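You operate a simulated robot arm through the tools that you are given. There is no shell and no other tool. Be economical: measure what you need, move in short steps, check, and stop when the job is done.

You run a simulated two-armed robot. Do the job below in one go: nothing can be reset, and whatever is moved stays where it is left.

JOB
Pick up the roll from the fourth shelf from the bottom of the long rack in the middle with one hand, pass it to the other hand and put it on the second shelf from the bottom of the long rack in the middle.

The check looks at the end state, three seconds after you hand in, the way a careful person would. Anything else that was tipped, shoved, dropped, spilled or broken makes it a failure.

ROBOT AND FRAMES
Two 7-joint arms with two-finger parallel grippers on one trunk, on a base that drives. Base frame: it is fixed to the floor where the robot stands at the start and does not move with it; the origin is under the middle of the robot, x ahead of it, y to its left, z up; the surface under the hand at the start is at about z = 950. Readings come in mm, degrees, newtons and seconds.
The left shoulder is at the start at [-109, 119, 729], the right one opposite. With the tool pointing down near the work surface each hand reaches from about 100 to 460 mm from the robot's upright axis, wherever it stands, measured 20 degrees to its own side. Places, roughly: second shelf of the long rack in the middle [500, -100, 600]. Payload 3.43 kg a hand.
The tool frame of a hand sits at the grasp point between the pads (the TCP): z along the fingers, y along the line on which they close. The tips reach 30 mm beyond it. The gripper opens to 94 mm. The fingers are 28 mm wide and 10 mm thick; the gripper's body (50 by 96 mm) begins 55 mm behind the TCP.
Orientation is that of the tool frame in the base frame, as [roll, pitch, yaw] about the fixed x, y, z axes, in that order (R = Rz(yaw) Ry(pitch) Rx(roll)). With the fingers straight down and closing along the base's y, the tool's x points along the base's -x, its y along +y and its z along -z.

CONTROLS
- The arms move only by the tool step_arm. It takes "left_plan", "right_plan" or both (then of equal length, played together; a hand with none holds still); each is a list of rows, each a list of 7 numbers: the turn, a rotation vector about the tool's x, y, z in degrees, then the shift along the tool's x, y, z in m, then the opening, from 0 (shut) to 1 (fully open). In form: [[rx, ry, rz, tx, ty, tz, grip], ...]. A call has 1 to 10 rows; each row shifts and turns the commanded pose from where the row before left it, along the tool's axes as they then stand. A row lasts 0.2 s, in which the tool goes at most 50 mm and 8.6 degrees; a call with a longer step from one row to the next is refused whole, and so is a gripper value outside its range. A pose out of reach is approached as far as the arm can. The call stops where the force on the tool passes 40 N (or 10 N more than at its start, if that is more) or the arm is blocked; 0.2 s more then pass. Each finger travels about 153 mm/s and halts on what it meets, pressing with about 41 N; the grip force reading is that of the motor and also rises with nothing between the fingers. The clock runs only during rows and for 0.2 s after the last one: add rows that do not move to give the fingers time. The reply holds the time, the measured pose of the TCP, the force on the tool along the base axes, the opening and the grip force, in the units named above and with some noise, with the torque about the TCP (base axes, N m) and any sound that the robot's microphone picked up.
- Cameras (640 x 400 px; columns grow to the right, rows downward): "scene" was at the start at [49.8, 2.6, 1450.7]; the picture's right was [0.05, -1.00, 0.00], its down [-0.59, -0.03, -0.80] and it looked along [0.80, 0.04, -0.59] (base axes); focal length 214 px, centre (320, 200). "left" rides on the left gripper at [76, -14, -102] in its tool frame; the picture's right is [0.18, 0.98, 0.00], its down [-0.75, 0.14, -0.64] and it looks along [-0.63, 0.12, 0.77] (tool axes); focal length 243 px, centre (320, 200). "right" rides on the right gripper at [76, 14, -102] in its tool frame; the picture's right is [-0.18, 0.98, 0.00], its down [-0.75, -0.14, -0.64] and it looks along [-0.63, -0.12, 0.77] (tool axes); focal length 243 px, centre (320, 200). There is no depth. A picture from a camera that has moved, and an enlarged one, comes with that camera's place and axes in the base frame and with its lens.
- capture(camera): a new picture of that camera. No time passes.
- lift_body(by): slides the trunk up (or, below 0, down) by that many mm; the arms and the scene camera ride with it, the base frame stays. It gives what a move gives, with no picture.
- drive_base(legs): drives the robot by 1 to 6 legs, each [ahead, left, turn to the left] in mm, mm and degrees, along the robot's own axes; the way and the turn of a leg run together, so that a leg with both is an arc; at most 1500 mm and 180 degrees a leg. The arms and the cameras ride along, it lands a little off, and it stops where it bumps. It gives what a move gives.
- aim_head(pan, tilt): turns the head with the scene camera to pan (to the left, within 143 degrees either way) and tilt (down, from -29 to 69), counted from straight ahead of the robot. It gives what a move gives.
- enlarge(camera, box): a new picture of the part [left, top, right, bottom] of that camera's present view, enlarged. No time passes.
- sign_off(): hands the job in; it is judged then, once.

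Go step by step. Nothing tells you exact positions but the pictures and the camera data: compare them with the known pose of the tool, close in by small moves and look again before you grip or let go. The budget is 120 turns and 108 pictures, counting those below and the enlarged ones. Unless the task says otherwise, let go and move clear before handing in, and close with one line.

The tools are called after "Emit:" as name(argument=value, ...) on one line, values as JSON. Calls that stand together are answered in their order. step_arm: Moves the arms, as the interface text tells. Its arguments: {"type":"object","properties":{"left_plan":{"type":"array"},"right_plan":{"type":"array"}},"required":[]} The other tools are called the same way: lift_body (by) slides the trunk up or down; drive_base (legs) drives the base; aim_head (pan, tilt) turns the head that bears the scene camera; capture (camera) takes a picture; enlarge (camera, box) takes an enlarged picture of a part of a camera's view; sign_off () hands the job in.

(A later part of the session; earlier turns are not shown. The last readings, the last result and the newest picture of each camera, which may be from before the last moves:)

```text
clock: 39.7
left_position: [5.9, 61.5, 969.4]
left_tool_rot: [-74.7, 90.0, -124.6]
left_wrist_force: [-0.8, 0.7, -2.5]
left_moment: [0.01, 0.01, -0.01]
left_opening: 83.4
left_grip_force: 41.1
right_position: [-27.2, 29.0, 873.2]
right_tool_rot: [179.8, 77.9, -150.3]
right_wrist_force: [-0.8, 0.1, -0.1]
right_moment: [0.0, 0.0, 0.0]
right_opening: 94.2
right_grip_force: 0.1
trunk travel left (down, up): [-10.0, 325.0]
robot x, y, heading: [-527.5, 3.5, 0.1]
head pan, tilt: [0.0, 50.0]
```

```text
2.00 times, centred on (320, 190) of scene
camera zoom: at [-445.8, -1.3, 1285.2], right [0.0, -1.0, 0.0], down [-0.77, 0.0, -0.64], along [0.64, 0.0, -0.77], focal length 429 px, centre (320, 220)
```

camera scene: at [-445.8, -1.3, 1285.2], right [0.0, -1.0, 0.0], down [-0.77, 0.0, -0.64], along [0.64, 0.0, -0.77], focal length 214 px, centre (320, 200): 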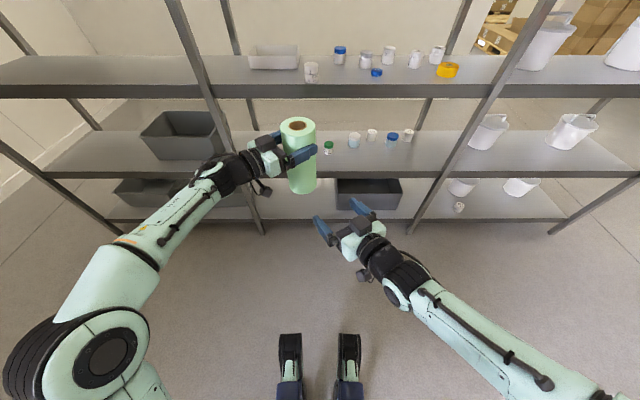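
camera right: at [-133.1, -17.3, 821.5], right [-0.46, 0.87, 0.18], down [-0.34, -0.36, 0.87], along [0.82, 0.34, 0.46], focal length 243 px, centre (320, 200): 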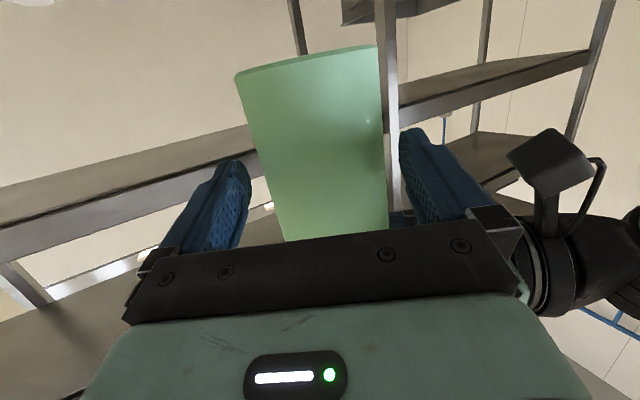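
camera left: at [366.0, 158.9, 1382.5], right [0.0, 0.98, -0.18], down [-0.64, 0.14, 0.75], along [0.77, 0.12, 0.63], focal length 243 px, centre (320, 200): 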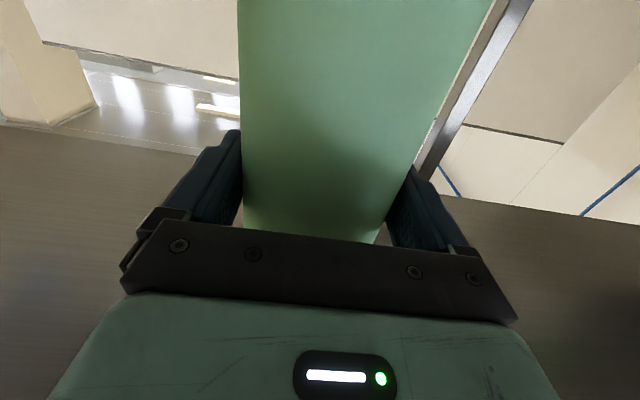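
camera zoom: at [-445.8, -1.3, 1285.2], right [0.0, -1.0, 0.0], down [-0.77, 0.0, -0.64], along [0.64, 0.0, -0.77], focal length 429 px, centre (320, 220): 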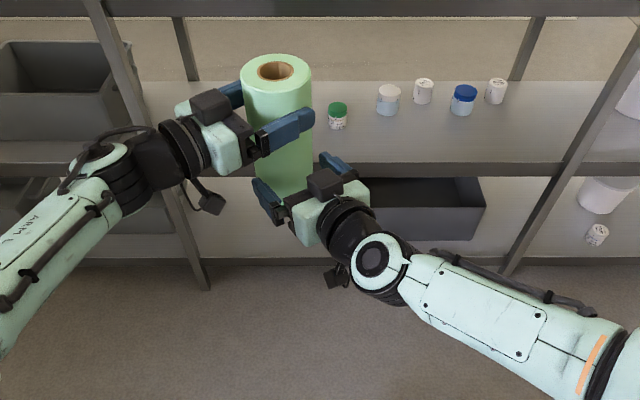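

Aligned to ~1 mm with 51 mm to go. Advancing 46 mm in small steps.

Emit:
step_arm(right_plan=[[0, 0, 0, 0, -0.001, 0.012, 1], [0, 0, 0, 0, 0, 0.012, 1], [0, 0, 0, 0, 0, 0.012, 1], [0, 0, 0, 0, 0, 0.01, 1], [0, 0, 0, 0, 0, 0, 1]])

Emit:
capture(camera="right")

Emit:
enlarge(camera="scene", box=[220, 90, 420, 290])

```text
clock: 40.9
left_position: [7.1, 60.0, 969.1]
left_tool_rot: [107.2, 90.0, 57.1]
left_wrist_force: [-0.2, 0.1, -1.7]
left_moment: [0.03, 0.01, 0.0]
left_opening: 83.1
left_grip_force: 41.7
right_position: [13.4, 49.5, 864.6]
right_tool_rot: [179.7, 77.8, -150.3]
right_wrist_force: [0.8, 0.4, -0.3]
right_moment: [-0.01, 0.0, -0.02]
right_opening: 94.2
right_grip_force: 0.0
trunk travel left (down, up): [-10.0, 325.0]
robot x, y, heading: [-527.3, 2.4, -0.1]
head pan, tilt: [0.0, 50.0]
```

```text
73 pictures are left
camera right: at [-93.8, 4.5, 812.0], right [-0.46, 0.87, 0.18], down [-0.34, -0.36, 0.87], along [0.82, 0.34, 0.46], focal length 243 px, centre (320, 200)
```

right: 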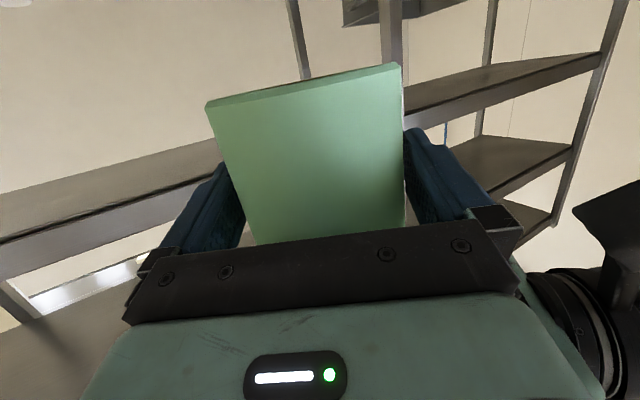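

```text
2.00 times, centred on (320, 190) of scene
camera zoom: at [-445.8, -1.3, 1285.2], right [0.0, -1.0, 0.0], down [-0.77, 0.0, -0.64], along [0.64, 0.0, -0.77], focal length 429 px, centre (320, 220)
```

zoom: 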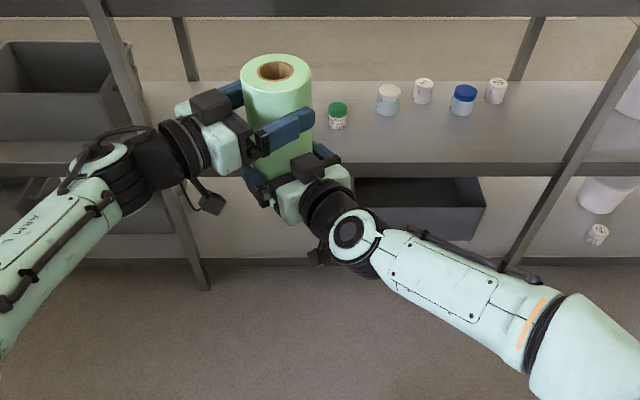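

Centred within 1 mm, with 5 mm of intended stand-back. Closing the right hand while the left holds.

Emit:
step_arm(right_plan=[[0, 0, 0, 0, 0, 0, 0.9], [0, 0, 0, 0, 0, 0, 0.8], [0, 0, 0, 0, 0, 0, 0.6], [0, 0, 0, 0, 0, 0, 0.6], [0, 0, 0, 0, 0, 0, 0.6]])

Emit:
enlarge(camera="scene", box=[220, 90, 420, 290])

```text
clock: 42.1
left_position: [6.5, 61.2, 969.9]
left_tool_rot: [57.6, 90.0, 7.6]
left_wrist_force: [4.1, -4.4, -1.2]
left_moment: [-0.17, -0.08, 0.29]
left_opening: 83.1
left_grip_force: 40.6
right_position: [12.9, 50.5, 863.7]
right_tool_rot: [179.8, 77.8, -150.1]
right_wrist_force: [-3.8, 5.2, 0.0]
right_moment: [-0.35, -0.27, -0.26]
right_opening: 85.4
right_grip_force: 40.8
trunk travel left (down, up): [-10.0, 325.0]
robot x, y, heading: [-529.7, 0.2, -0.2]
head pan, tilt: [0.0, 50.0]
```

```text
2.00 times, centred on (320, 190) of scene
camera zoom: at [-445.8, -1.3, 1285.2], right [0.0, -1.0, 0.0], down [-0.77, 0.0, -0.64], along [0.64, 0.0, -0.77], focal length 429 px, centre (320, 220)
```

zoom: 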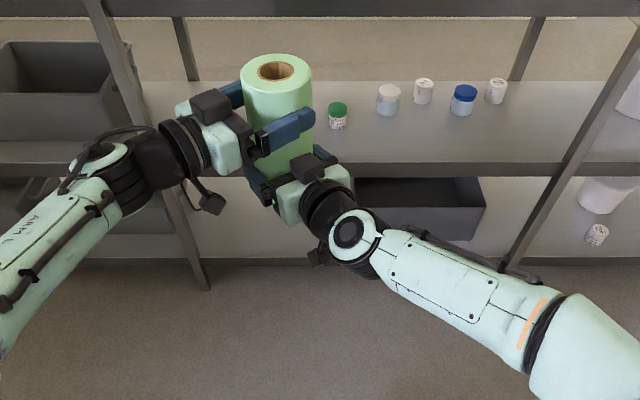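

Both hands hold it. Opening the left hand and withdrawing it straight back.

Emit:
step_arm(left_plan=[[0, 0, 0, 0, 0, 0, 0.8], [0, 0, 0, 0, 0, 0, 1], [0, 0, 0, 0, 0, 0, 1], [0, 0, 0, 0, 0, 0, 1]])

Emit:
enlarge(camera="scene", box=[220, 90, 420, 290])

Emit:
capture(camera="left")

```text
clock: 43.1
left_position: [7.8, 61.0, 969.8]
left_tool_rot: [-86.5, 89.9, -136.3]
left_wrist_force: [-0.7, 0.7, 0.2]
left_moment: [0.01, 0.0, 0.03]
left_opening: 94.2
left_grip_force: 0.1
right_position: [11.5, 50.4, 864.1]
right_tool_rot: [179.7, 77.9, -150.4]
right_wrist_force: [0.3, -0.5, 1.5]
right_moment: [0.02, 0.0, -0.03]
right_opening: 85.2
right_grip_force: 40.9
trunk travel left (down, up): [-10.0, 325.0]
robot x, y, heading: [-520.2, 0.0, -0.2]
head pan, tilt: [0.0, 50.0]
```

```text
2.00 times, centred on (320, 190) of scene
camera zoom: at [-445.8, -1.3, 1285.2], right [0.0, -1.0, 0.0], down [-0.77, 0.0, -0.64], along [0.64, 0.0, -0.77], focal length 429 px, centre (320, 220)
```

zoom: 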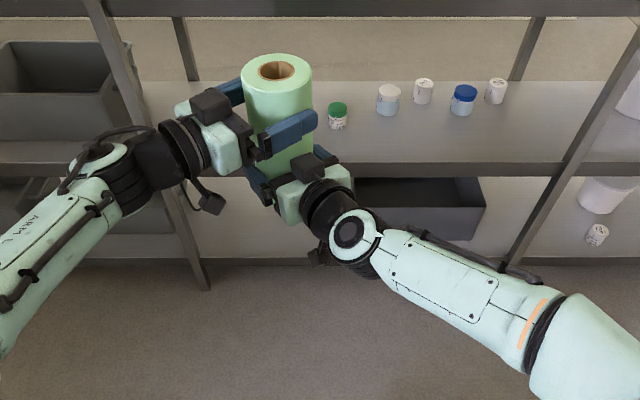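

```text
69 pictures are left
camera left: at [-70.2, 130.5, 894.1], right [0.75, 0.63, -0.18], down [-0.31, 0.58, 0.75], along [0.58, -0.51, 0.63], focal length 243 px, centre (320, 200)
```

left: 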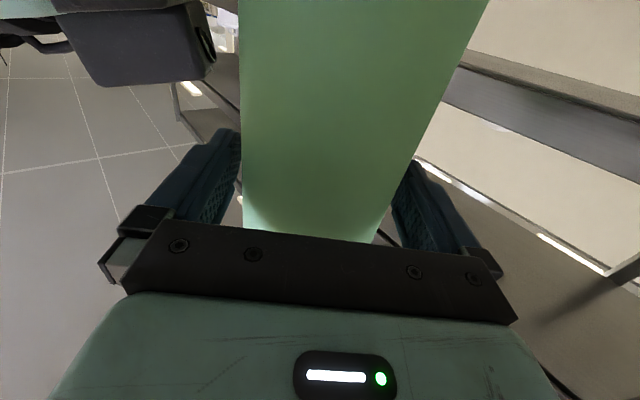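

The right hand holds it alone and the left fingers are clear on both sides. Withdrawing the left hand 160 mm.

Emit:
step_arm(left_plan=[[0, 0, 0, 0, 0, -0.02, 1], [0, 0, 0, 0, 0, -0.03, 1], [0, 0, 0, 0, 0, -0.04, 1], [0, 0, 0, 0, 0, -0.04, 1], [0, 0, 0, 0, 0, -0.03, 1], [0, 0, 0, 0, 0, 0, 1]])

Emit:
capture(camera="scene")

Emit:
capture(camera="right")

```text
clock: 44.5
left_position: [-95.4, 183.8, 970.5]
left_tool_rot: [-94.5, 90.0, -144.3]
left_wrist_force: [0.2, 0.3, -0.2]
left_moment: [0.02, 0.01, 0.0]
left_opening: 94.0
left_grip_force: 0.0
right_position: [11.9, 49.3, 865.7]
right_tool_rot: [179.7, 78.0, -150.3]
right_wrist_force: [0.2, -0.6, 0.2]
right_moment: [0.02, 0.0, -0.01]
right_opening: 85.5
right_grip_force: 41.1
trunk travel left (down, up): [-10.0, 325.0]
robot x, y, heading: [-523.0, -0.6, -0.2]
head pan, tilt: [0.0, 50.0]
```

```text
68 pictures are left
camera scene: at [-445.7, -1.3, 1285.2], right [0.0, -1.0, 0.0], down [-0.77, 0.0, -0.64], along [0.64, 0.0, -0.77], focal length 214 px, centre (320, 200)
```

scene: 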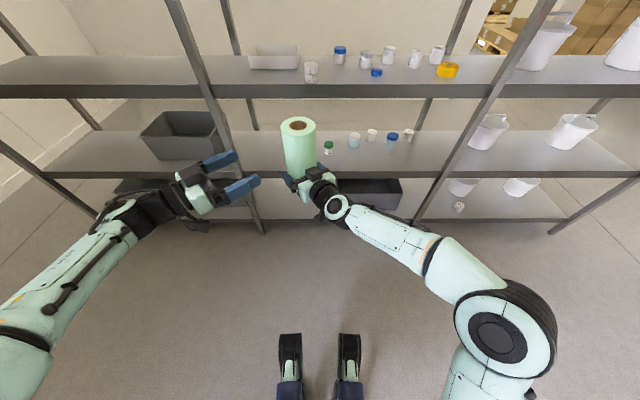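

```text
67 pictures are left
camera right: at [-93.8, 4.3, 812.1], right [-0.46, 0.87, 0.18], down [-0.34, -0.36, 0.87], along [0.82, 0.34, 0.46], focal length 243 px, centre (320, 200)
```

right: 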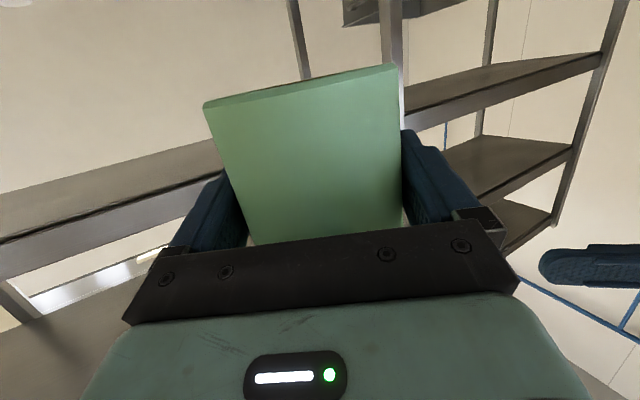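

The handover succeeded: the roll is upright in the right hand. I'll tuck the left hand away and lower the right hand 150 mm before measuring the second shelf.

Emit:
step_arm(left_plan=[[0, 0, 0, 0, 0, -0.025, 1], [0, 0, 0, 0, 0, -0.025, 1], [0, 0, 0, 0, 0, -0.025, 1], [0, 0, 0, 0, 0, -0.025, 1], [0, 0, 0, 0, 0, 0, 1], [0, 0, 0, 0, 0, 0, 1]], right_plan=[[0, 0, 0, 0.0294, 0, 0.0062, 0.6], [0, 0, 0, 0.0294, 0, 0.0062, 0.6], [0, 0, 0, 0.0294, 0, 0.0062, 0.6], [0, 0, 0, 0.0294, 0, 0.0062, 0.6], [0, 0, 0, 0.0294, 0, 0.0062, 0.6], [0, 0, 0, 0, 0, 0, 0.6]])

Emit:
aim_head(pan=0, tilt=30)

Emit:
capture(camera="scene")

Emit:
capture(camera="right")

```text
clock: 45.9
left_position: [-159.8, 259.8, 968.6]
left_tool_rot: [97.8, 89.9, 47.9]
left_wrist_force: [0.0, -0.1, 0.0]
left_moment: [0.03, 0.0, -0.02]
left_opening: 93.9
left_grip_force: 0.0
right_position: [12.1, 49.4, 713.5]
right_tool_rot: [179.6, 77.9, -150.4]
right_wrist_force: [-0.3, -0.5, -0.8]
right_moment: [-0.07, -0.03, -0.04]
right_opening: 85.4
right_grip_force: 41.0
trunk travel left (down, up): [-10.0, 325.0]
robot x, y, heading: [-527.1, 1.6, -0.4]
head pan, tilt: [0.0, 50.0]
```

```text
clock: 46.7
left_position: [-159.7, 260.2, 969.6]
left_tool_rot: [-79.6, 89.9, -129.3]
left_wrist_force: [-0.3, -0.6, 0.2]
left_moment: [0.0, 0.01, 0.0]
left_opening: 94.0
left_grip_force: 0.1
right_position: [12.5, 50.0, 713.8]
right_tool_rot: [179.8, 77.9, -150.3]
right_wrist_force: [-0.8, -0.4, 0.4]
right_moment: [0.02, -0.01, -0.01]
right_opening: 85.6
right_grip_force: 41.1
trunk travel left (down, up): [-10.0, 325.0]
robot x, y, heading: [-525.2, 2.5, -0.0]
head pan, tilt: [0.0, 30.0]
```

```text
66 pictures are left
camera scene: at [-432.3, -1.3, 1314.6], right [0.0, -1.0, 0.0], down [-0.5, 0.0, -0.87], along [0.87, 0.0, -0.5], focal length 214 px, centre (320, 200)
```

scene: 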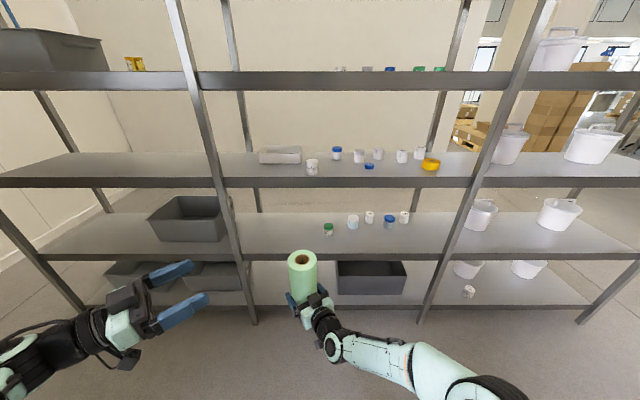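

```text
65 pictures are left
camera right: at [-94.1, 3.8, 661.6], right [-0.46, 0.87, 0.18], down [-0.34, -0.36, 0.87], along [0.82, 0.34, 0.46], focal length 243 px, centre (320, 200)
```

right: 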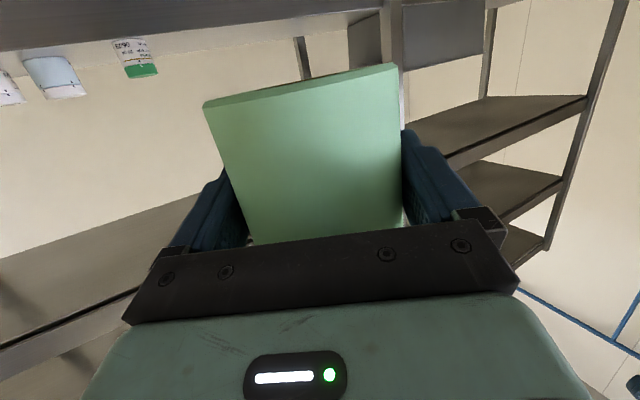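

The second shelf looks to be around z≈580–600, with jars only on its right part (nearest green-cap jar at y≈−25..−45). I'll drive 300 ahead and 100 left, then re-measure from the right hand camera.

Emit:
drive_base(legs=[[0, 100, 0], [290, 0, 0]])

Emit:
aim_head(pan=0, tilt=50)

Emit:
capture(camera="scene")

Emit:
capture(camera="right")

Emit:
capture(camera="left")

```text
clock: 49.8
left_position: [127.7, 357.8, 969.2]
left_tool_rot: [111.0, 90.0, 61.1]
left_wrist_force: [0.4, -0.1, -0.1]
left_moment: [-0.02, 0.01, 0.02]
left_opening: 94.1
left_grip_force: 0.0
right_position: [300.7, 148.4, 714.0]
right_tool_rot: [179.7, 77.9, -150.4]
right_wrist_force: [0.5, 0.0, -0.8]
right_moment: [-0.01, -0.02, -0.01]
right_opening: 85.1
right_grip_force: 41.2
trunk travel left (down, up): [-10.0, 325.0]
robot x, y, heading: [-235.5, 100.5, -0.3]
head pan, tilt: [0.0, 30.0]
```

```text
clock: 50.6
left_position: [128.7, 357.7, 969.8]
left_tool_rot: [89.0, 90.0, 39.2]
left_wrist_force: [0.5, -1.3, 0.9]
left_moment: [0.04, 0.02, -0.02]
left_opening: 94.1
left_grip_force: 0.0
right_position: [300.3, 148.0, 714.7]
right_tool_rot: [179.8, 77.9, -150.4]
right_wrist_force: [0.1, 0.2, 0.3]
right_moment: [-0.03, 0.0, -0.04]
right_opening: 85.4
right_grip_force: 40.7
trunk travel left (down, up): [-10.0, 325.0]
robot x, y, heading: [-241.9, 101.6, -0.1]
head pan, tilt: [0.0, 50.0]
```

```text
64 pictures are left
camera scene: at [-157.8, 97.5, 1285.2], right [0.0, -1.0, 0.0], down [-0.77, 0.0, -0.64], along [0.64, 0.0, -0.77], focal length 214 px, centre (320, 200)
```

scene: 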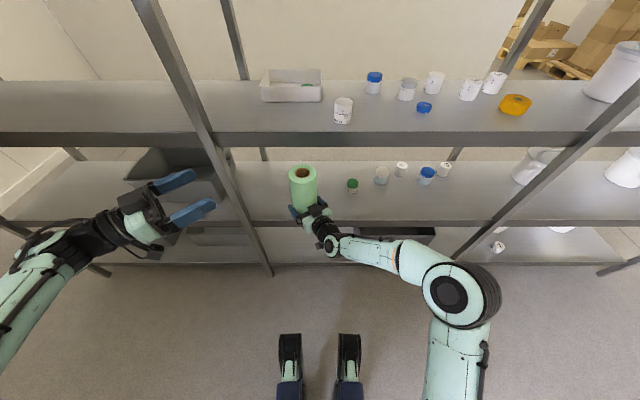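

```text
63 pictures are left
camera right: at [193.7, 102.7, 661.5], right [-0.46, 0.87, 0.18], down [-0.34, -0.36, 0.87], along [0.82, 0.34, 0.46], focal length 243 px, centre (320, 200)
```

right: 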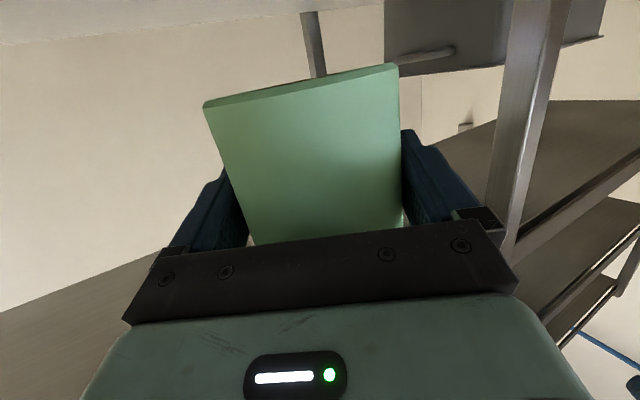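

```text
62 pictures are left
camera left: at [50.7, 428.2, 894.5], right [0.75, 0.63, -0.18], down [-0.31, 0.58, 0.75], along [0.58, -0.51, 0.63], focal length 243 px, centre (320, 200)
```

left: 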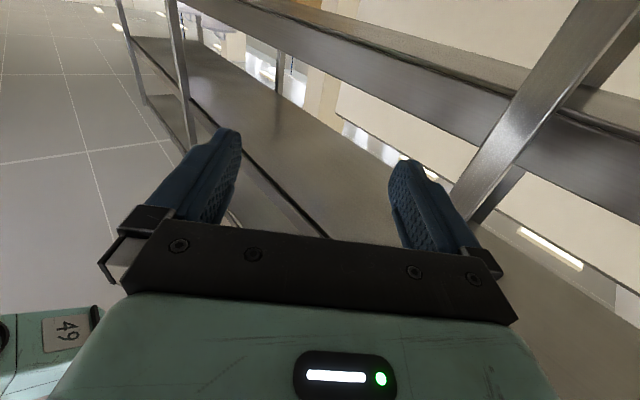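

To fix the shelf's front edge and height I'll zoom in on the left camera and the scene.

Emit:
enlarge(camera="scene", box=[230, 130, 390, 290])

Emit:
enlarge(camera="left", box=[300, 0, 640, 240])

```text
2.50 times, centred on (310, 210) of scene
camera zoom: at [-157.8, 97.5, 1285.2], right [0.0, -1.0, 0.0], down [-0.77, 0.0, -0.64], along [0.64, 0.0, -0.77], focal length 536 px, centre (345, 175)
```

zoom: 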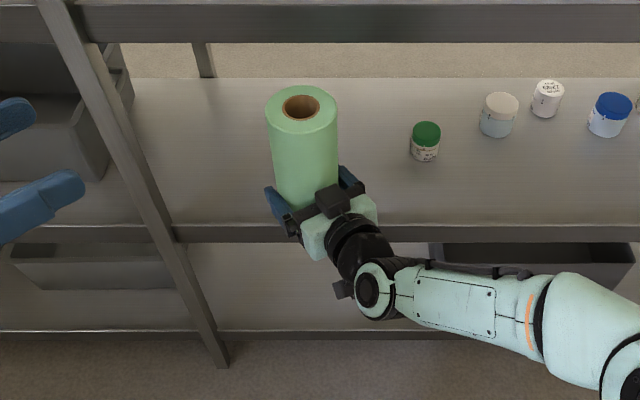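

```text
1.67 times, centred on (470, 120) of left
camera zoom: at [50.7, 428.2, 894.5], right [0.75, 0.63, -0.18], down [-0.31, 0.58, 0.75], along [0.58, -0.51, 0.63], focal length 404 px, centre (70, 333)
```

zoom: 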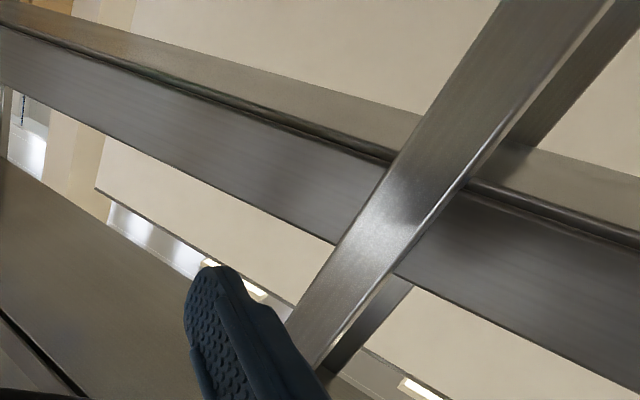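

Edge estimates settle at x≈335 with a raised front beam (top ≈580 for shelf two). I'll turn the right hand to point straight ahead so its camera stays in front of the beam when lowering.

Emit:
step_arm(right_plan=[[7.34, 0, 1.56, 0, 0, 0, 0.6], [7.34, 0, 1.56, 0, 0, 0, 0.6], [7.34, 0, 1.56, 0, 0, 0, 0.6], [7.34, 0, 1.56, 0, 0, 0, 0.6], [0, 0, 0, 0, 0, 0, 0.6]])

Emit:
capture(camera="right")

Emit:
capture(camera="scene")

```text
clock: 51.9
left_position: [128.0, 358.5, 969.5]
left_tool_rot: [-90.7, 90.0, -140.6]
left_wrist_force: [-0.7, 0.2, 0.6]
left_moment: [-0.02, 0.0, -0.01]
left_opening: 94.1
left_grip_force: 0.0
right_position: [300.2, 149.0, 713.3]
right_tool_rot: [-179.8, 77.9, -180.0]
right_wrist_force: [0.1, 0.1, 0.2]
right_moment: [0.0, -0.01, 0.01]
right_opening: 85.6
right_grip_force: 40.9
trunk travel left (down, up): [-10.0, 325.0]
robot x, y, heading: [-239.3, 99.2, 0.1]
head pan, tilt: [0.0, 50.0]
```

```text
59 pictures are left
camera right: at [185.5, 162.6, 661.5], right [0.04, 0.98, 0.18], down [-0.47, -0.14, 0.87], along [0.88, -0.12, 0.46], focal length 243 px, centre (320, 200)
```

right: 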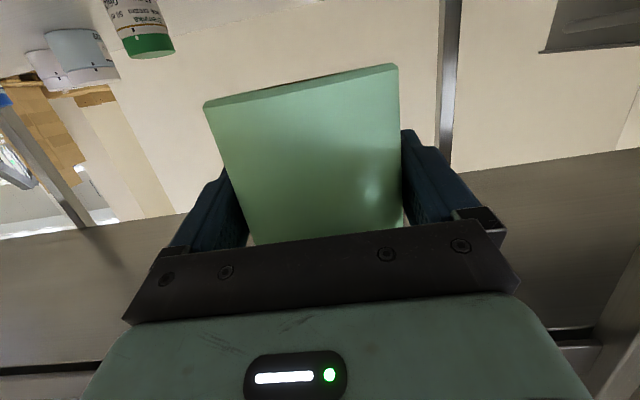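

```text
58 pictures are left
camera scene: at [-157.9, 97.5, 1285.2], right [0.0, -1.0, 0.0], down [-0.77, 0.0, -0.64], along [0.64, 0.0, -0.77], focal length 214 px, centre (320, 200)
```

scene: 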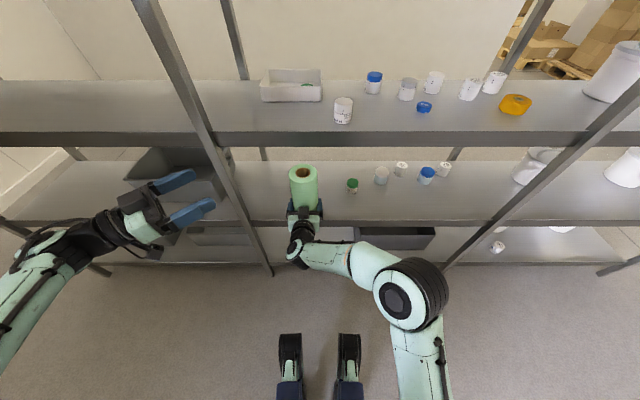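

The base reads level at z≈664. I'll lower and tilt the left hand so its camera watches the roll from the side.

Emit:
step_arm(left_plan=[[0, 0, 0, 0.04, 0, 0, 1], [0, 0, 0, 0.04, 0, 0, 1], [0, 0, 0, 0.04, 0, 0, 1], [0, 0, 0, 0.04, 0, 0, 1], [0, 8.3, 0, 0, 0, 0, 1], [0, 8.3, 0, 0, 0, 0, 1], [0, 8.3, 0, 0, 0, 0, 1], [0, 8.3, 0, 0, 0, 0, 1], [0, 0, 0, 0, 0, 0, 1]])

Emit:
capture(camera="left")

```text
clock: 53.9
left_position: [127.9, 357.7, 809.7]
left_tool_rot: [179.9, 56.7, 130.0]
left_wrist_force: [-0.2, 0.3, -0.3]
left_moment: [0.0, -0.02, 0.01]
left_opening: 93.8
left_grip_force: 0.0
right_position: [300.6, 149.7, 713.8]
right_tool_rot: [-179.9, 77.9, 180.0]
right_wrist_force: [-0.4, -0.4, -0.4]
right_moment: [-0.02, -0.01, -0.03]
right_opening: 85.5
right_grip_force: 41.4
trunk travel left (down, up): [-10.0, 325.0]
robot x, y, heading: [-235.1, 100.0, 0.0]
head pan, tilt: [0.0, 50.0]
```

```text
57 pictures are left
camera left: at [34.3, 447.5, 803.2], right [0.69, 0.71, -0.15], down [0.03, 0.18, 0.98], along [0.73, -0.68, 0.11], focal length 243 px, centre (320, 200)
```

left: 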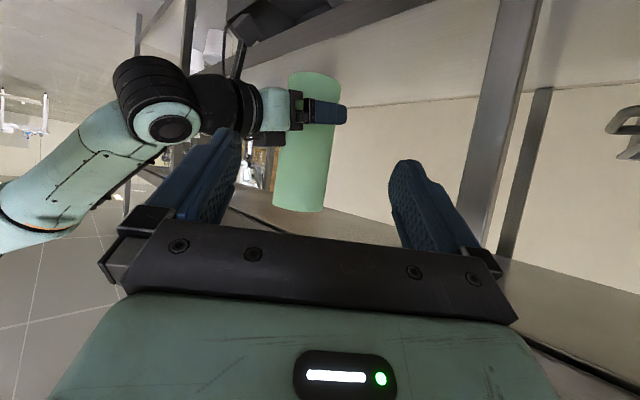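

The side view shows the roll vertical within a degree or two. Zooming on the shelf beam near the roll's base.

Emit:
enlarge(camera="left", box=[200, 0, 560, 225])

```text
1.78 times, centred on (380, 112) of left
camera zoom: at [34.3, 447.5, 803.2], right [0.69, 0.71, -0.15], down [0.03, 0.18, 0.98], along [0.73, -0.68, 0.11], focal length 431 px, centre (213, 356)
```

zoom: 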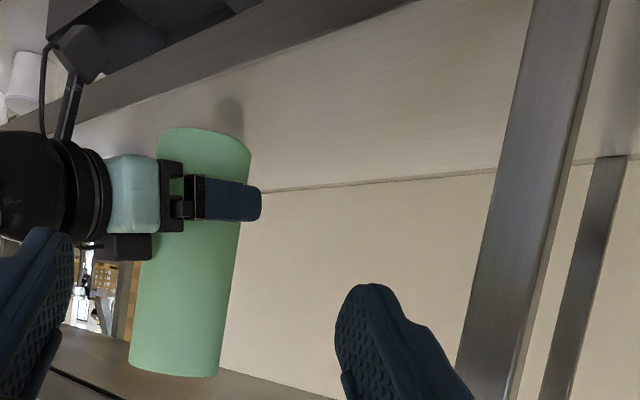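

The beam top is at about x≈330, z≈583, and the area is empty. Driving 108 mm forward to bring the roll over the shelf (base ~80 mm above it).

Emit:
drive_base(legs=[[108, 0, 0]])

Emit:
capture(camera="left")

Emit:
capture(camera="right")

Emit:
capture(camera="scene")

```text
clock: 55.0
left_position: [235.0, 358.6, 808.9]
left_tool_rot: [179.9, 56.7, 130.1]
left_wrist_force: [-0.2, -0.1, 0.7]
left_moment: [-0.02, -0.04, 0.0]
left_opening: 93.8
left_grip_force: 0.1
right_position: [408.8, 148.6, 713.1]
right_tool_rot: [179.9, 77.9, 179.9]
right_wrist_force: [0.6, 0.9, -0.4]
right_moment: [-0.01, 0.0, 0.01]
right_opening: 85.2
right_grip_force: 41.1
trunk travel left (down, up): [-10.0, 325.0]
robot x, y, heading: [-132.7, 101.0, -0.1]
head pan, tilt: [0.0, 50.0]
```

```text
55 pictures are left
camera left: at [141.8, 447.2, 802.8], right [0.69, 0.71, -0.15], down [0.03, 0.19, 0.98], along [0.73, -0.68, 0.11], focal length 243 px, centre (320, 200)
```

left: 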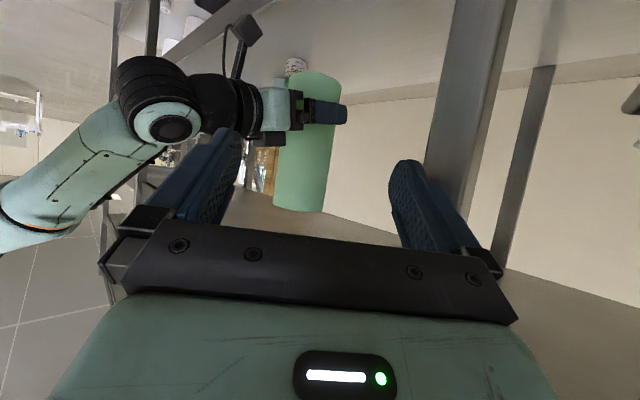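

```text
54 pictures are left
camera right: at [292.8, 162.5, 661.4], right [0.04, 0.98, 0.18], down [-0.47, -0.14, 0.87], along [0.88, -0.12, 0.46], focal length 243 px, centre (320, 200)
```

right: 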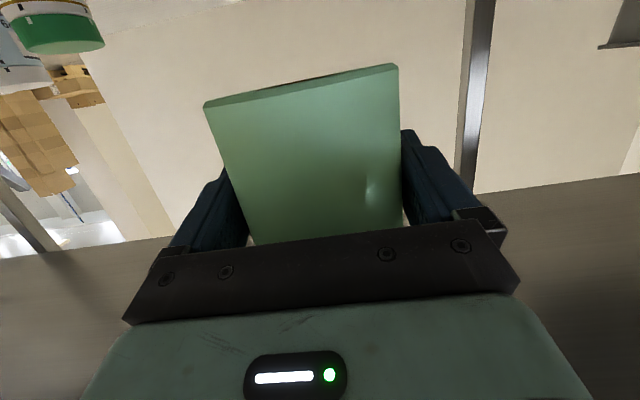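

```text
53 pictures are left
camera scene: at [-50.2, 97.3, 1285.2], right [0.0, -1.0, 0.0], down [-0.77, 0.0, -0.64], along [0.64, 0.0, -0.77], focal length 214 px, centre (320, 200)
```

scene: 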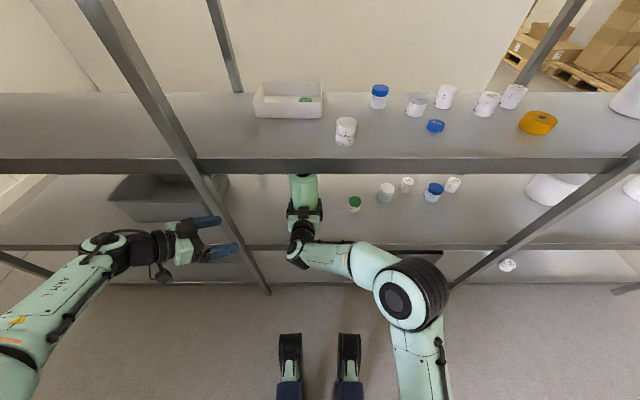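

All clear. Lowering 55 mm, then checking the gap.

Emit:
step_arm(right_plan=[[0, 0, 0, 0.0134, 0, 0.0029, 0.6], [0, 0, 0, 0.0134, 0, 0.0029, 0.6], [0, 0, 0, 0.0134, 0, 0.0029, 0.6], [0, 0, 0, 0.0134, 0, 0.0029, 0.6], [0, 0, 0, 0, 0, 0, 0.6]])

Emit:
enlarge(camera="left", box=[200, 0, 440, 150])

Emit:
capture(camera="right")

```text
clock: 56.2
left_position: [235.1, 358.6, 808.8]
left_tool_rot: [179.8, 56.8, 130.0]
left_wrist_force: [-0.2, 0.4, 0.0]
left_moment: [-0.03, 0.01, 0.03]
left_opening: 93.9
left_grip_force: 0.2
right_position: [408.6, 148.3, 659.5]
right_tool_rot: [179.9, 77.9, 180.0]
right_wrist_force: [0.0, 0.6, 0.2]
right_moment: [-0.02, 0.02, -0.02]
right_opening: 85.3
right_grip_force: 41.0
trunk travel left (down, up): [-10.0, 325.0]
robot x, y, heading: [-130.8, 94.0, -0.1]
head pan, tilt: [0.0, 50.0]
```

```text
2.67 times, centred on (320, 75) of left
camera zoom: at [141.5, 447.1, 803.0], right [0.69, 0.71, -0.15], down [0.03, 0.19, 0.98], along [0.73, -0.68, 0.11], focal length 647 px, centre (320, 533)
```

zoom: 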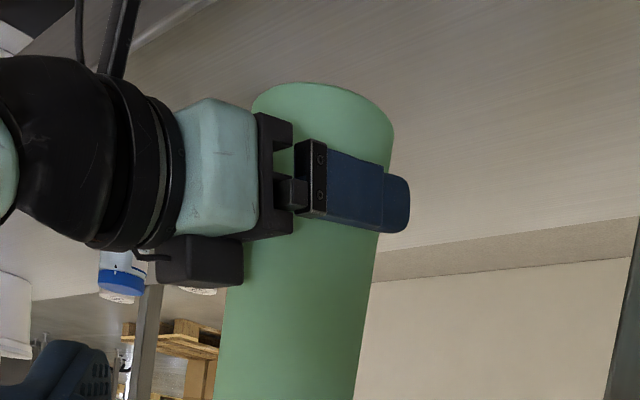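

```text
51 pictures are left
camera right: at [292.7, 162.8, 606.6], right [0.04, 0.98, 0.18], down [-0.47, -0.14, 0.87], along [0.88, -0.12, 0.46], focal length 243 px, centre (320, 200)
```

right: 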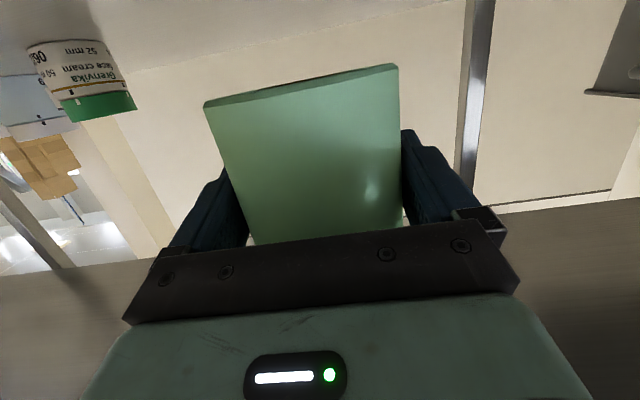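

Base now at ≈610; the jar cue puts the surface near 565–583. Lowering in small increments, watching force.

Emit:
step_arm(right_plan=[[0, 0, 0, 0.006, 0, 0.00127, 0.6], [0, 0, 0, 0.006, 0, 0.00127, 0.6], [0, 0, 0, 0.006, 0, 0.00127, 0.6], [0, 0, 0, 0.004, 0, 0.00085, 0.6], [0, 0, 0, 0, 0, 0, 0.6]])

Emit:
enlarge(camera="left", box=[200, 0, 440, 150])

```text
clock: 57.4
left_position: [235.0, 358.4, 810.1]
left_tool_rot: [179.9, 56.8, 130.1]
left_wrist_force: [-0.2, -0.9, -0.2]
left_moment: [0.0, 0.0, 0.0]
left_opening: 94.1
left_grip_force: 0.0
right_position: [406.9, 148.0, 637.8]
right_tool_rot: [-180.0, 77.9, -179.9]
right_wrist_force: [0.3, 0.4, 0.3]
right_moment: [-0.03, 0.0, 0.01]
right_opening: 85.3
right_grip_force: 40.8
trunk travel left (down, up): [-10.0, 325.0]
robot x, y, heading: [-130.4, 100.5, -0.1]
head pan, tilt: [0.0, 50.0]
```

```text
2.67 times, centred on (320, 75) of left
camera zoom: at [141.5, 447.2, 803.0], right [0.69, 0.71, -0.15], down [0.03, 0.19, 0.98], along [0.73, -0.68, 0.11], focal length 647 px, centre (320, 533)
```

zoom: 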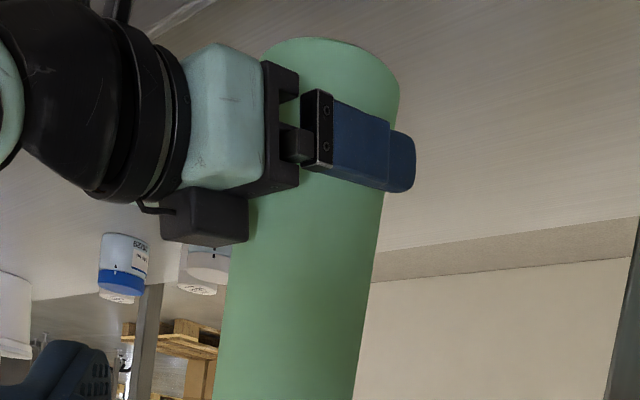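

No contact yet (base ≈589). Continuing down 12 mm slowly.

Emit:
step_arm(right_plan=[[0, 0, 0, 0.003, 0, 0.00064, 0.6], [0, 0, 0, 0.003, 0, 0.00064, 0.6], [0, 0, 0, 0.003, 0, 0.00064, 0.6], [0, 0, 0, 0.003, 0, 0.00064, 0.6], [0, 0, 0, 0, 0, 0, 0.6]])

Emit:
capture(camera="right")

```text
clock: 58.6
left_position: [234.6, 358.8, 809.2]
left_tool_rot: [179.8, 56.8, 130.0]
left_wrist_force: [0.6, 1.3, 1.0]
left_moment: [0.0, -0.02, -0.02]
left_opening: 93.9
left_grip_force: 0.0
right_position: [406.0, 147.3, 624.8]
right_tool_rot: [-179.9, 78.0, -179.9]
right_wrist_force: [-0.1, -1.1, -0.2]
right_moment: [-0.01, 0.0, 0.0]
right_opening: 85.6
right_grip_force: 41.1
trunk travel left (down, up): [-10.0, 325.0]
robot x, y, heading: [-132.7, 97.0, -0.1]
head pan, tilt: [0.0, 50.0]
```

```text
49 pictures are left
camera right: at [292.0, 162.5, 572.1], right [0.04, 0.98, 0.18], down [-0.47, -0.14, 0.87], along [0.88, -0.12, 0.46], focal length 243 px, centre (320, 200)
```

right: 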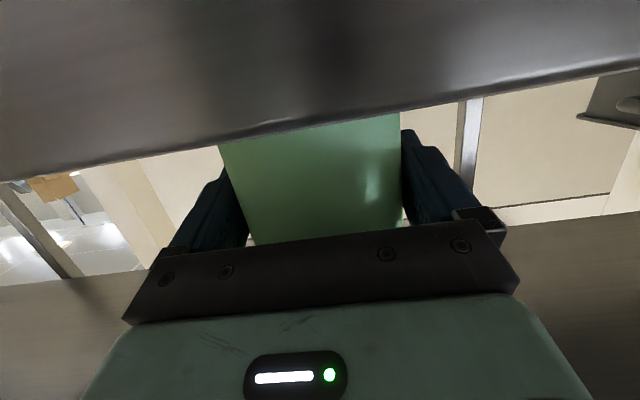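

The base is now just below the raised beam's top (≈579), so the shelf plate is lower. Continuing gently down.

Emit:
step_arm(right_plan=[[0, 0, 0, 0.003, 0, 0.0008, 0.6], [0, 0, 0, 0.003, 0, 0.0008, 0.6], [0, 0, 0, 0.003, 0, 0.0008, 0.6], [0, 0, 0, 0, 0, 0, 0.6]])

Emit:
enlarge(camera="left", box=[200, 0, 440, 150])

```text
clock: 59.6
left_position: [234.8, 358.8, 809.7]
left_tool_rot: [179.9, 56.9, 130.0]
left_wrist_force: [-0.2, -0.8, 0.1]
left_moment: [-0.01, 0.05, 0.02]
left_opening: 94.3
left_grip_force: 0.0
right_position: [408.3, 148.6, 616.0]
right_tool_rot: [-179.8, 77.9, -179.9]
right_wrist_force: [-0.2, -0.7, -0.1]
right_moment: [-0.01, 0.01, -0.01]
right_opening: 85.3
right_grip_force: 40.9
trunk travel left (down, up): [-10.0, 325.0]
robot x, y, heading: [-128.3, 100.3, 0.0]
head pan, tilt: [0.0, 50.0]
```

```text
2.67 times, centred on (320, 75) of left
camera zoom: at [141.5, 447.2, 803.0], right [0.69, 0.71, -0.15], down [0.03, 0.19, 0.98], along [0.73, -0.68, 0.11], focal length 647 px, centre (320, 533)
```

zoom: 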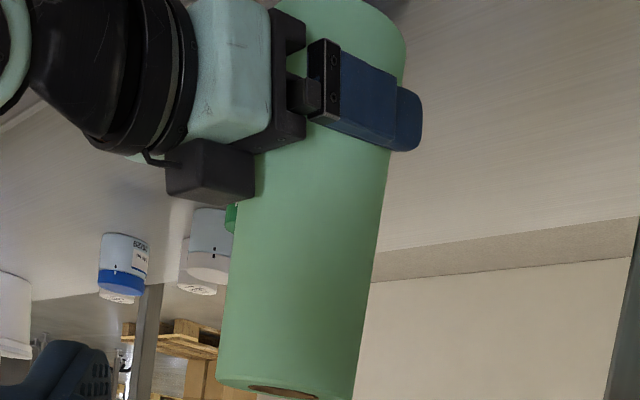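

Still no contact (base ≈567). I'll tilt the left camera down a bit to see the base and its shadow.

Emit:
step_arm(left_plan=[[0, 8.3, 0, 0, 0, 0, 1], [0, 4, 0, 0, 0, 0, 1], [0, 0, 0, 0, 0, 0, 1]])

Emit:
enlarge(camera="left", box=[200, 0, 440, 150])

```text
clock: 60.4
left_position: [235.0, 359.1, 810.4]
left_tool_rot: [179.9, 44.4, 130.1]
left_wrist_force: [0.8, -0.3, -0.3]
left_moment: [-0.01, 0.0, 0.0]
left_opening: 94.1
left_grip_force: 0.0
right_position: [407.6, 147.7, 614.8]
right_tool_rot: [-180.0, 77.9, 180.0]
right_wrist_force: [0.3, -0.5, 0.0]
right_moment: [-0.01, 0.01, 0.0]
right_opening: 85.2
right_grip_force: 41.1
trunk travel left (down, up): [-10.0, 325.0]
robot x, y, heading: [-133.6, 96.4, 0.0]
head pan, tilt: [0.0, 50.0]
```

```text
2.67 times, centred on (320, 75) of left
camera zoom: at [142.5, 446.3, 830.6], right [0.67, 0.73, -0.13], down [0.16, 0.02, 0.99], along [0.73, -0.68, -0.11], focal length 647 px, centre (320, 533)
```

zoom: 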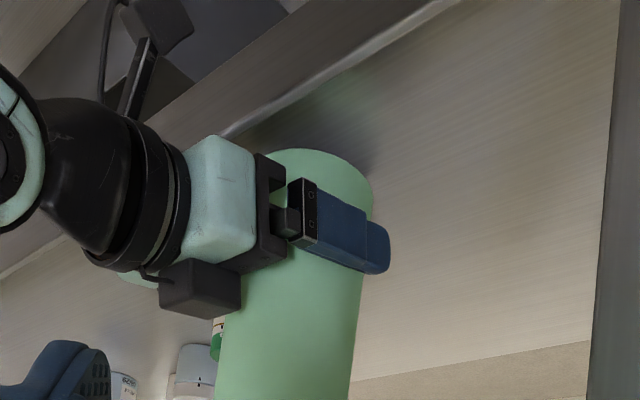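

The shadow hugs the base, so contact is near; the right camera hangs clear in front of the beam. Continuing down 2 mm at a time.

Emit:
step_arm(right_plan=[[0, 0, 0, 0.002, 0, 0.0004, 0.6], [0, 0, 0, 0.002, 0, 0.0004, 0.6], [0, 0, 0, 0.002, 0, 0.0004, 0.6], [0, 0, 0, 0, 0, 0, 0.6]])

Emit:
enlarge(camera="left", box=[200, 0, 440, 150])

```text
clock: 61.4
left_position: [235.0, 358.4, 809.8]
left_tool_rot: [179.9, 44.6, 130.1]
left_wrist_force: [0.2, -0.1, -0.2]
left_moment: [-0.01, 0.01, -0.02]
left_opening: 94.0
left_grip_force: 0.1
right_position: [408.1, 147.0, 609.8]
right_tool_rot: [-180.0, 78.0, 179.9]
right_wrist_force: [0.4, 0.4, 0.2]
right_moment: [0.05, 0.01, 0.04]
right_opening: 85.6
right_grip_force: 40.9
trunk travel left (down, up): [-10.0, 325.0]
robot x, y, heading: [-132.9, 100.4, -0.2]
head pan, tilt: [0.0, 50.0]
```

```text
2.67 times, centred on (320, 75) of left
camera zoom: at [142.4, 446.1, 830.4], right [0.67, 0.73, -0.13], down [0.16, 0.02, 0.99], along [0.73, -0.68, -0.1], focal length 647 px, centre (320, 533)
```

zoom: 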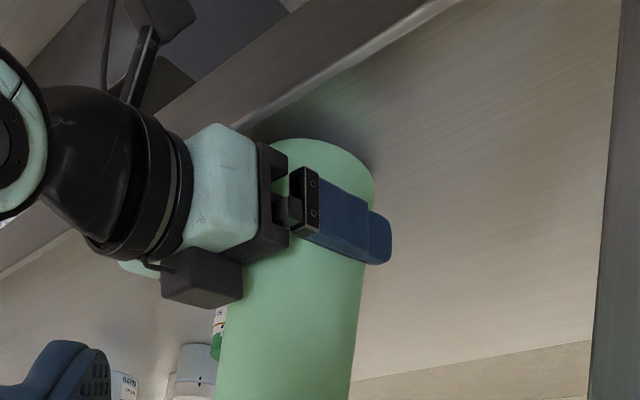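

Still no contact (base ≈561). Next small steps.

Emit:
step_arm(right_plan=[[0, 0, 0, 0.002, 0, 0.0004, 0.6], [0, 0, 0, 0.002, 0, 0.0004, 0.6], [0, 0, 0, 0, 0, 0, 0.6]])

Emit:
step_arm(right_plan=[[0, 0, 0, 0.002, 0, 0.0004, 0.6], [0, 0, 0, 0.001, 0, 0.0002, 0.6], [0, 0, 0, 0, 0, 0, 0.6]])

Emit:
enlarge(camera="left", box=[200, 0, 440, 150])

```text
clock: 62.2
left_position: [234.2, 358.1, 809.4]
left_tool_rot: [179.9, 44.5, 130.1]
left_wrist_force: [1.2, -0.3, 0.1]
left_moment: [-0.02, 0.02, -0.01]
left_opening: 94.0
left_grip_force: 0.1
right_position: [408.0, 148.8, 605.5]
right_tool_rot: [-179.9, 78.0, -180.0]
right_wrist_force: [-0.6, 0.7, 0.2]
right_moment: [-0.04, 0.01, 0.01]
right_opening: 85.6
right_grip_force: 41.5
trunk travel left (down, up): [-10.0, 325.0]
robot x, y, heading: [-132.4, 98.0, 0.0]
head pan, tilt: [0.0, 50.0]
```

```text
clock: 63.0
left_position: [234.1, 358.3, 809.3]
left_tool_rot: [179.9, 44.5, 130.1]
left_wrist_force: [-0.4, 0.8, -0.1]
left_moment: [0.0, 0.0, -0.02]
left_opening: 93.9
left_grip_force: 0.0
right_position: [407.3, 147.9, 601.7]
right_tool_rot: [-179.8, 77.9, -180.0]
right_wrist_force: [-0.1, 0.5, 0.3]
right_moment: [-0.02, 0.02, -0.01]
right_opening: 85.7
right_grip_force: 41.3
trunk travel left (down, up): [-10.0, 325.0]
robot x, y, heading: [-131.5, 98.5, -0.1]
head pan, tilt: [0.0, 50.0]
```

```text
2.67 times, centred on (320, 75) of left
camera zoom: at [142.4, 446.2, 830.4], right [0.67, 0.73, -0.13], down [0.16, 0.02, 0.99], along [0.73, -0.68, -0.1], focal length 647 px, centre (320, 533)
```

zoom: 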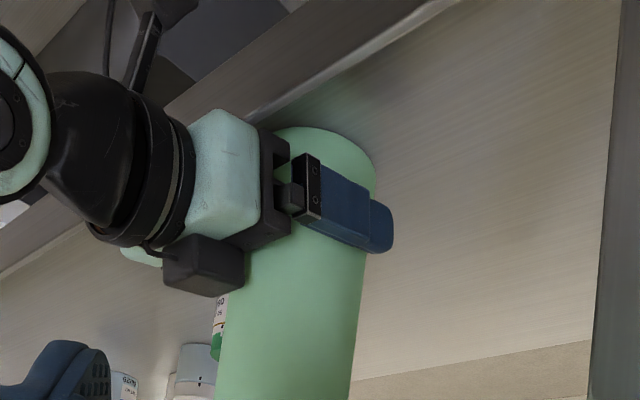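

Still free at base ≈553, gripper body ~14 mm above the beam. Continuing cautiously.

Emit:
step_arm(right_plan=[[0, 0, 0, 0.002, 0, 0.0004, 0.6], [0, 0, 0, 0.001, 0, 0.0002, 0.6], [0, 0, 0, 0, 0, 0, 0.6]])

Emit:
step_arm(right_plan=[[0, 0, 0, 0.002, 0, 0.0004, 0.6], [0, 0, 0, 0, 0, 0, 0.6]])

Emit:
enlarge(camera="left", box=[240, 20, 380, 120])

Emit:
capture(camera="right")

```text
clock: 63.8
left_position: [234.9, 358.3, 811.3]
left_tool_rot: [179.9, 44.4, 129.9]
left_wrist_force: [-0.7, 0.0, 0.1]
left_moment: [0.01, 0.01, 0.02]
left_opening: 94.3
left_grip_force: 0.0
right_position: [408.3, 147.9, 601.5]
right_tool_rot: [179.7, 78.3, 179.5]
right_wrist_force: [-1.9, -2.2, 14.8]
right_moment: [-0.14, 0.75, 0.07]
right_opening: 85.4
right_grip_force: 40.7
trunk travel left (down, up): [-10.0, 325.0]
robot x, y, heading: [-132.4, 98.7, -0.5]
head pan, tilt: [0.0, 50.0]
```

```text
clock: 64.4
left_position: [234.2, 356.9, 810.0]
left_tool_rot: [179.8, 44.6, 129.9]
left_wrist_force: [-0.1, -0.5, 0.3]
left_moment: [0.02, 0.01, 0.01]
left_opening: 94.2
left_grip_force: 0.1
right_position: [408.5, 146.7, 602.2]
right_tool_rot: [179.4, 78.4, 179.2]
right_wrist_force: [-0.2, -2.1, 30.3]
right_moment: [-0.22, 1.08, 0.0]
right_opening: 85.3
right_grip_force: 41.0
trunk travel left (down, up): [-10.0, 325.0]
robot x, y, heading: [-127.5, 99.1, -0.2]
head pan, tilt: [0.0, 50.0]
```

```text
4.00 times, centred on (310, 70) of left
camera zoom: at [141.1, 446.0, 831.0], right [0.67, 0.73, -0.13], down [0.16, 0.02, 0.99], along [0.73, -0.68, -0.1], focal length 970 px, centre (360, 720)
```

zoom: 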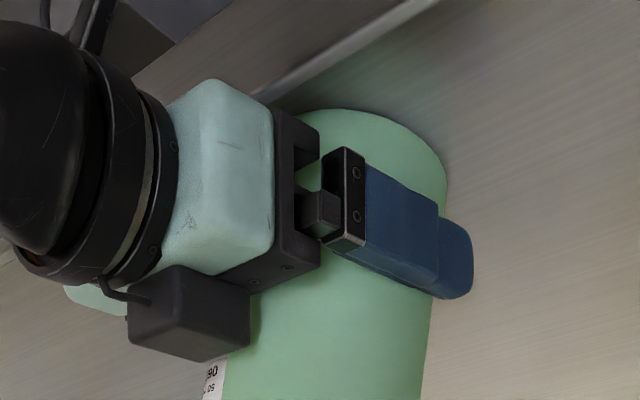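

```text
43 pictures are left
camera right: at [293.7, 162.7, 547.5], right [0.04, 0.98, 0.18], down [-0.48, -0.14, 0.87], along [0.88, -0.12, 0.46], focal length 243 px, centre (320, 200)
```

right: 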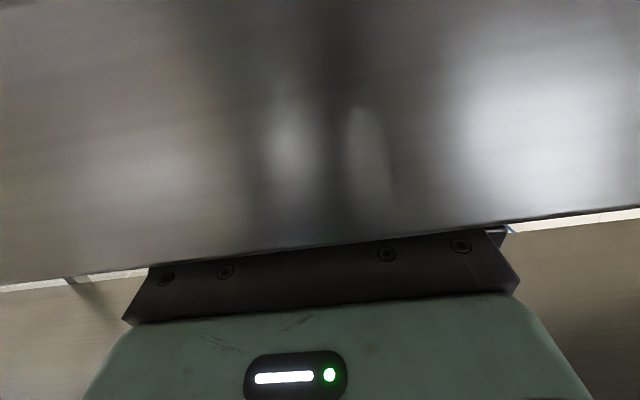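

Contact at ≈30 N, with the lever arm matching the roll's near base rim. I'll ease up ~2 mm so little force remains before releasing.

Emit:
step_arm(right_plan=[[0, 0, 0, -0.002, 0, -0.0004, 0.6], [0, 0, 0, 0, 0, 0, 0.6]])

Emit:
capture(camera="left")

```text
clock: 65.0
left_position: [235.2, 359.2, 809.8]
left_tool_rot: [179.9, 44.5, 130.0]
left_wrist_force: [0.2, -0.6, -0.7]
left_moment: [0.01, 0.02, 0.0]
left_opening: 94.0
left_grip_force: 0.1
right_position: [408.3, 148.0, 601.6]
right_tool_rot: [179.7, 78.2, 179.3]
right_wrist_force: [8.9, 2.7, 19.4]
right_moment: [0.39, -0.78, -0.09]
right_opening: 85.6
right_grip_force: 40.7
trunk travel left (down, up): [-10.0, 325.0]
robot x, y, heading: [-129.9, 97.9, -0.3]
head pan, tilt: [0.0, 50.0]
```

```text
42 pictures are left
camera left: at [141.8, 446.2, 830.6], right [0.67, 0.73, -0.13], down [0.16, 0.02, 0.99], along [0.73, -0.68, -0.1], focal length 243 px, centre (320, 200)
```

left: 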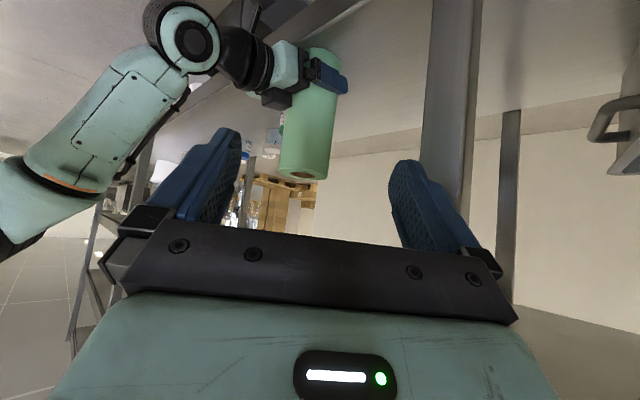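

Force now 19 N and base seated flatter. Easing up another 1.5 mm.

Emit:
step_arm(right_plan=[[0, 0, 0, -0.0015, 0, -0.0003, 0.6], [0, 0, 0, 0, 0, 0, 0.6]])

```text
clock: 65.6
left_position: [235.1, 357.7, 810.7]
left_tool_rot: [179.9, 44.5, 130.0]
left_wrist_force: [-0.5, -0.2, 0.0]
left_moment: [-0.06, -0.01, 0.04]
left_opening: 93.9
left_grip_force: 0.0
right_position: [407.1, 146.8, 601.9]
right_tool_rot: [-180.0, 78.0, 180.0]
right_wrist_force: [6.2, 1.6, 13.6]
right_moment: [0.44, -0.92, -0.06]
right_opening: 85.3
right_grip_force: 41.0
trunk travel left (down, up): [-10.0, 325.0]
robot x, y, heading: [-128.4, 94.5, 0.1]
head pan, tilt: [0.0, 50.0]
```

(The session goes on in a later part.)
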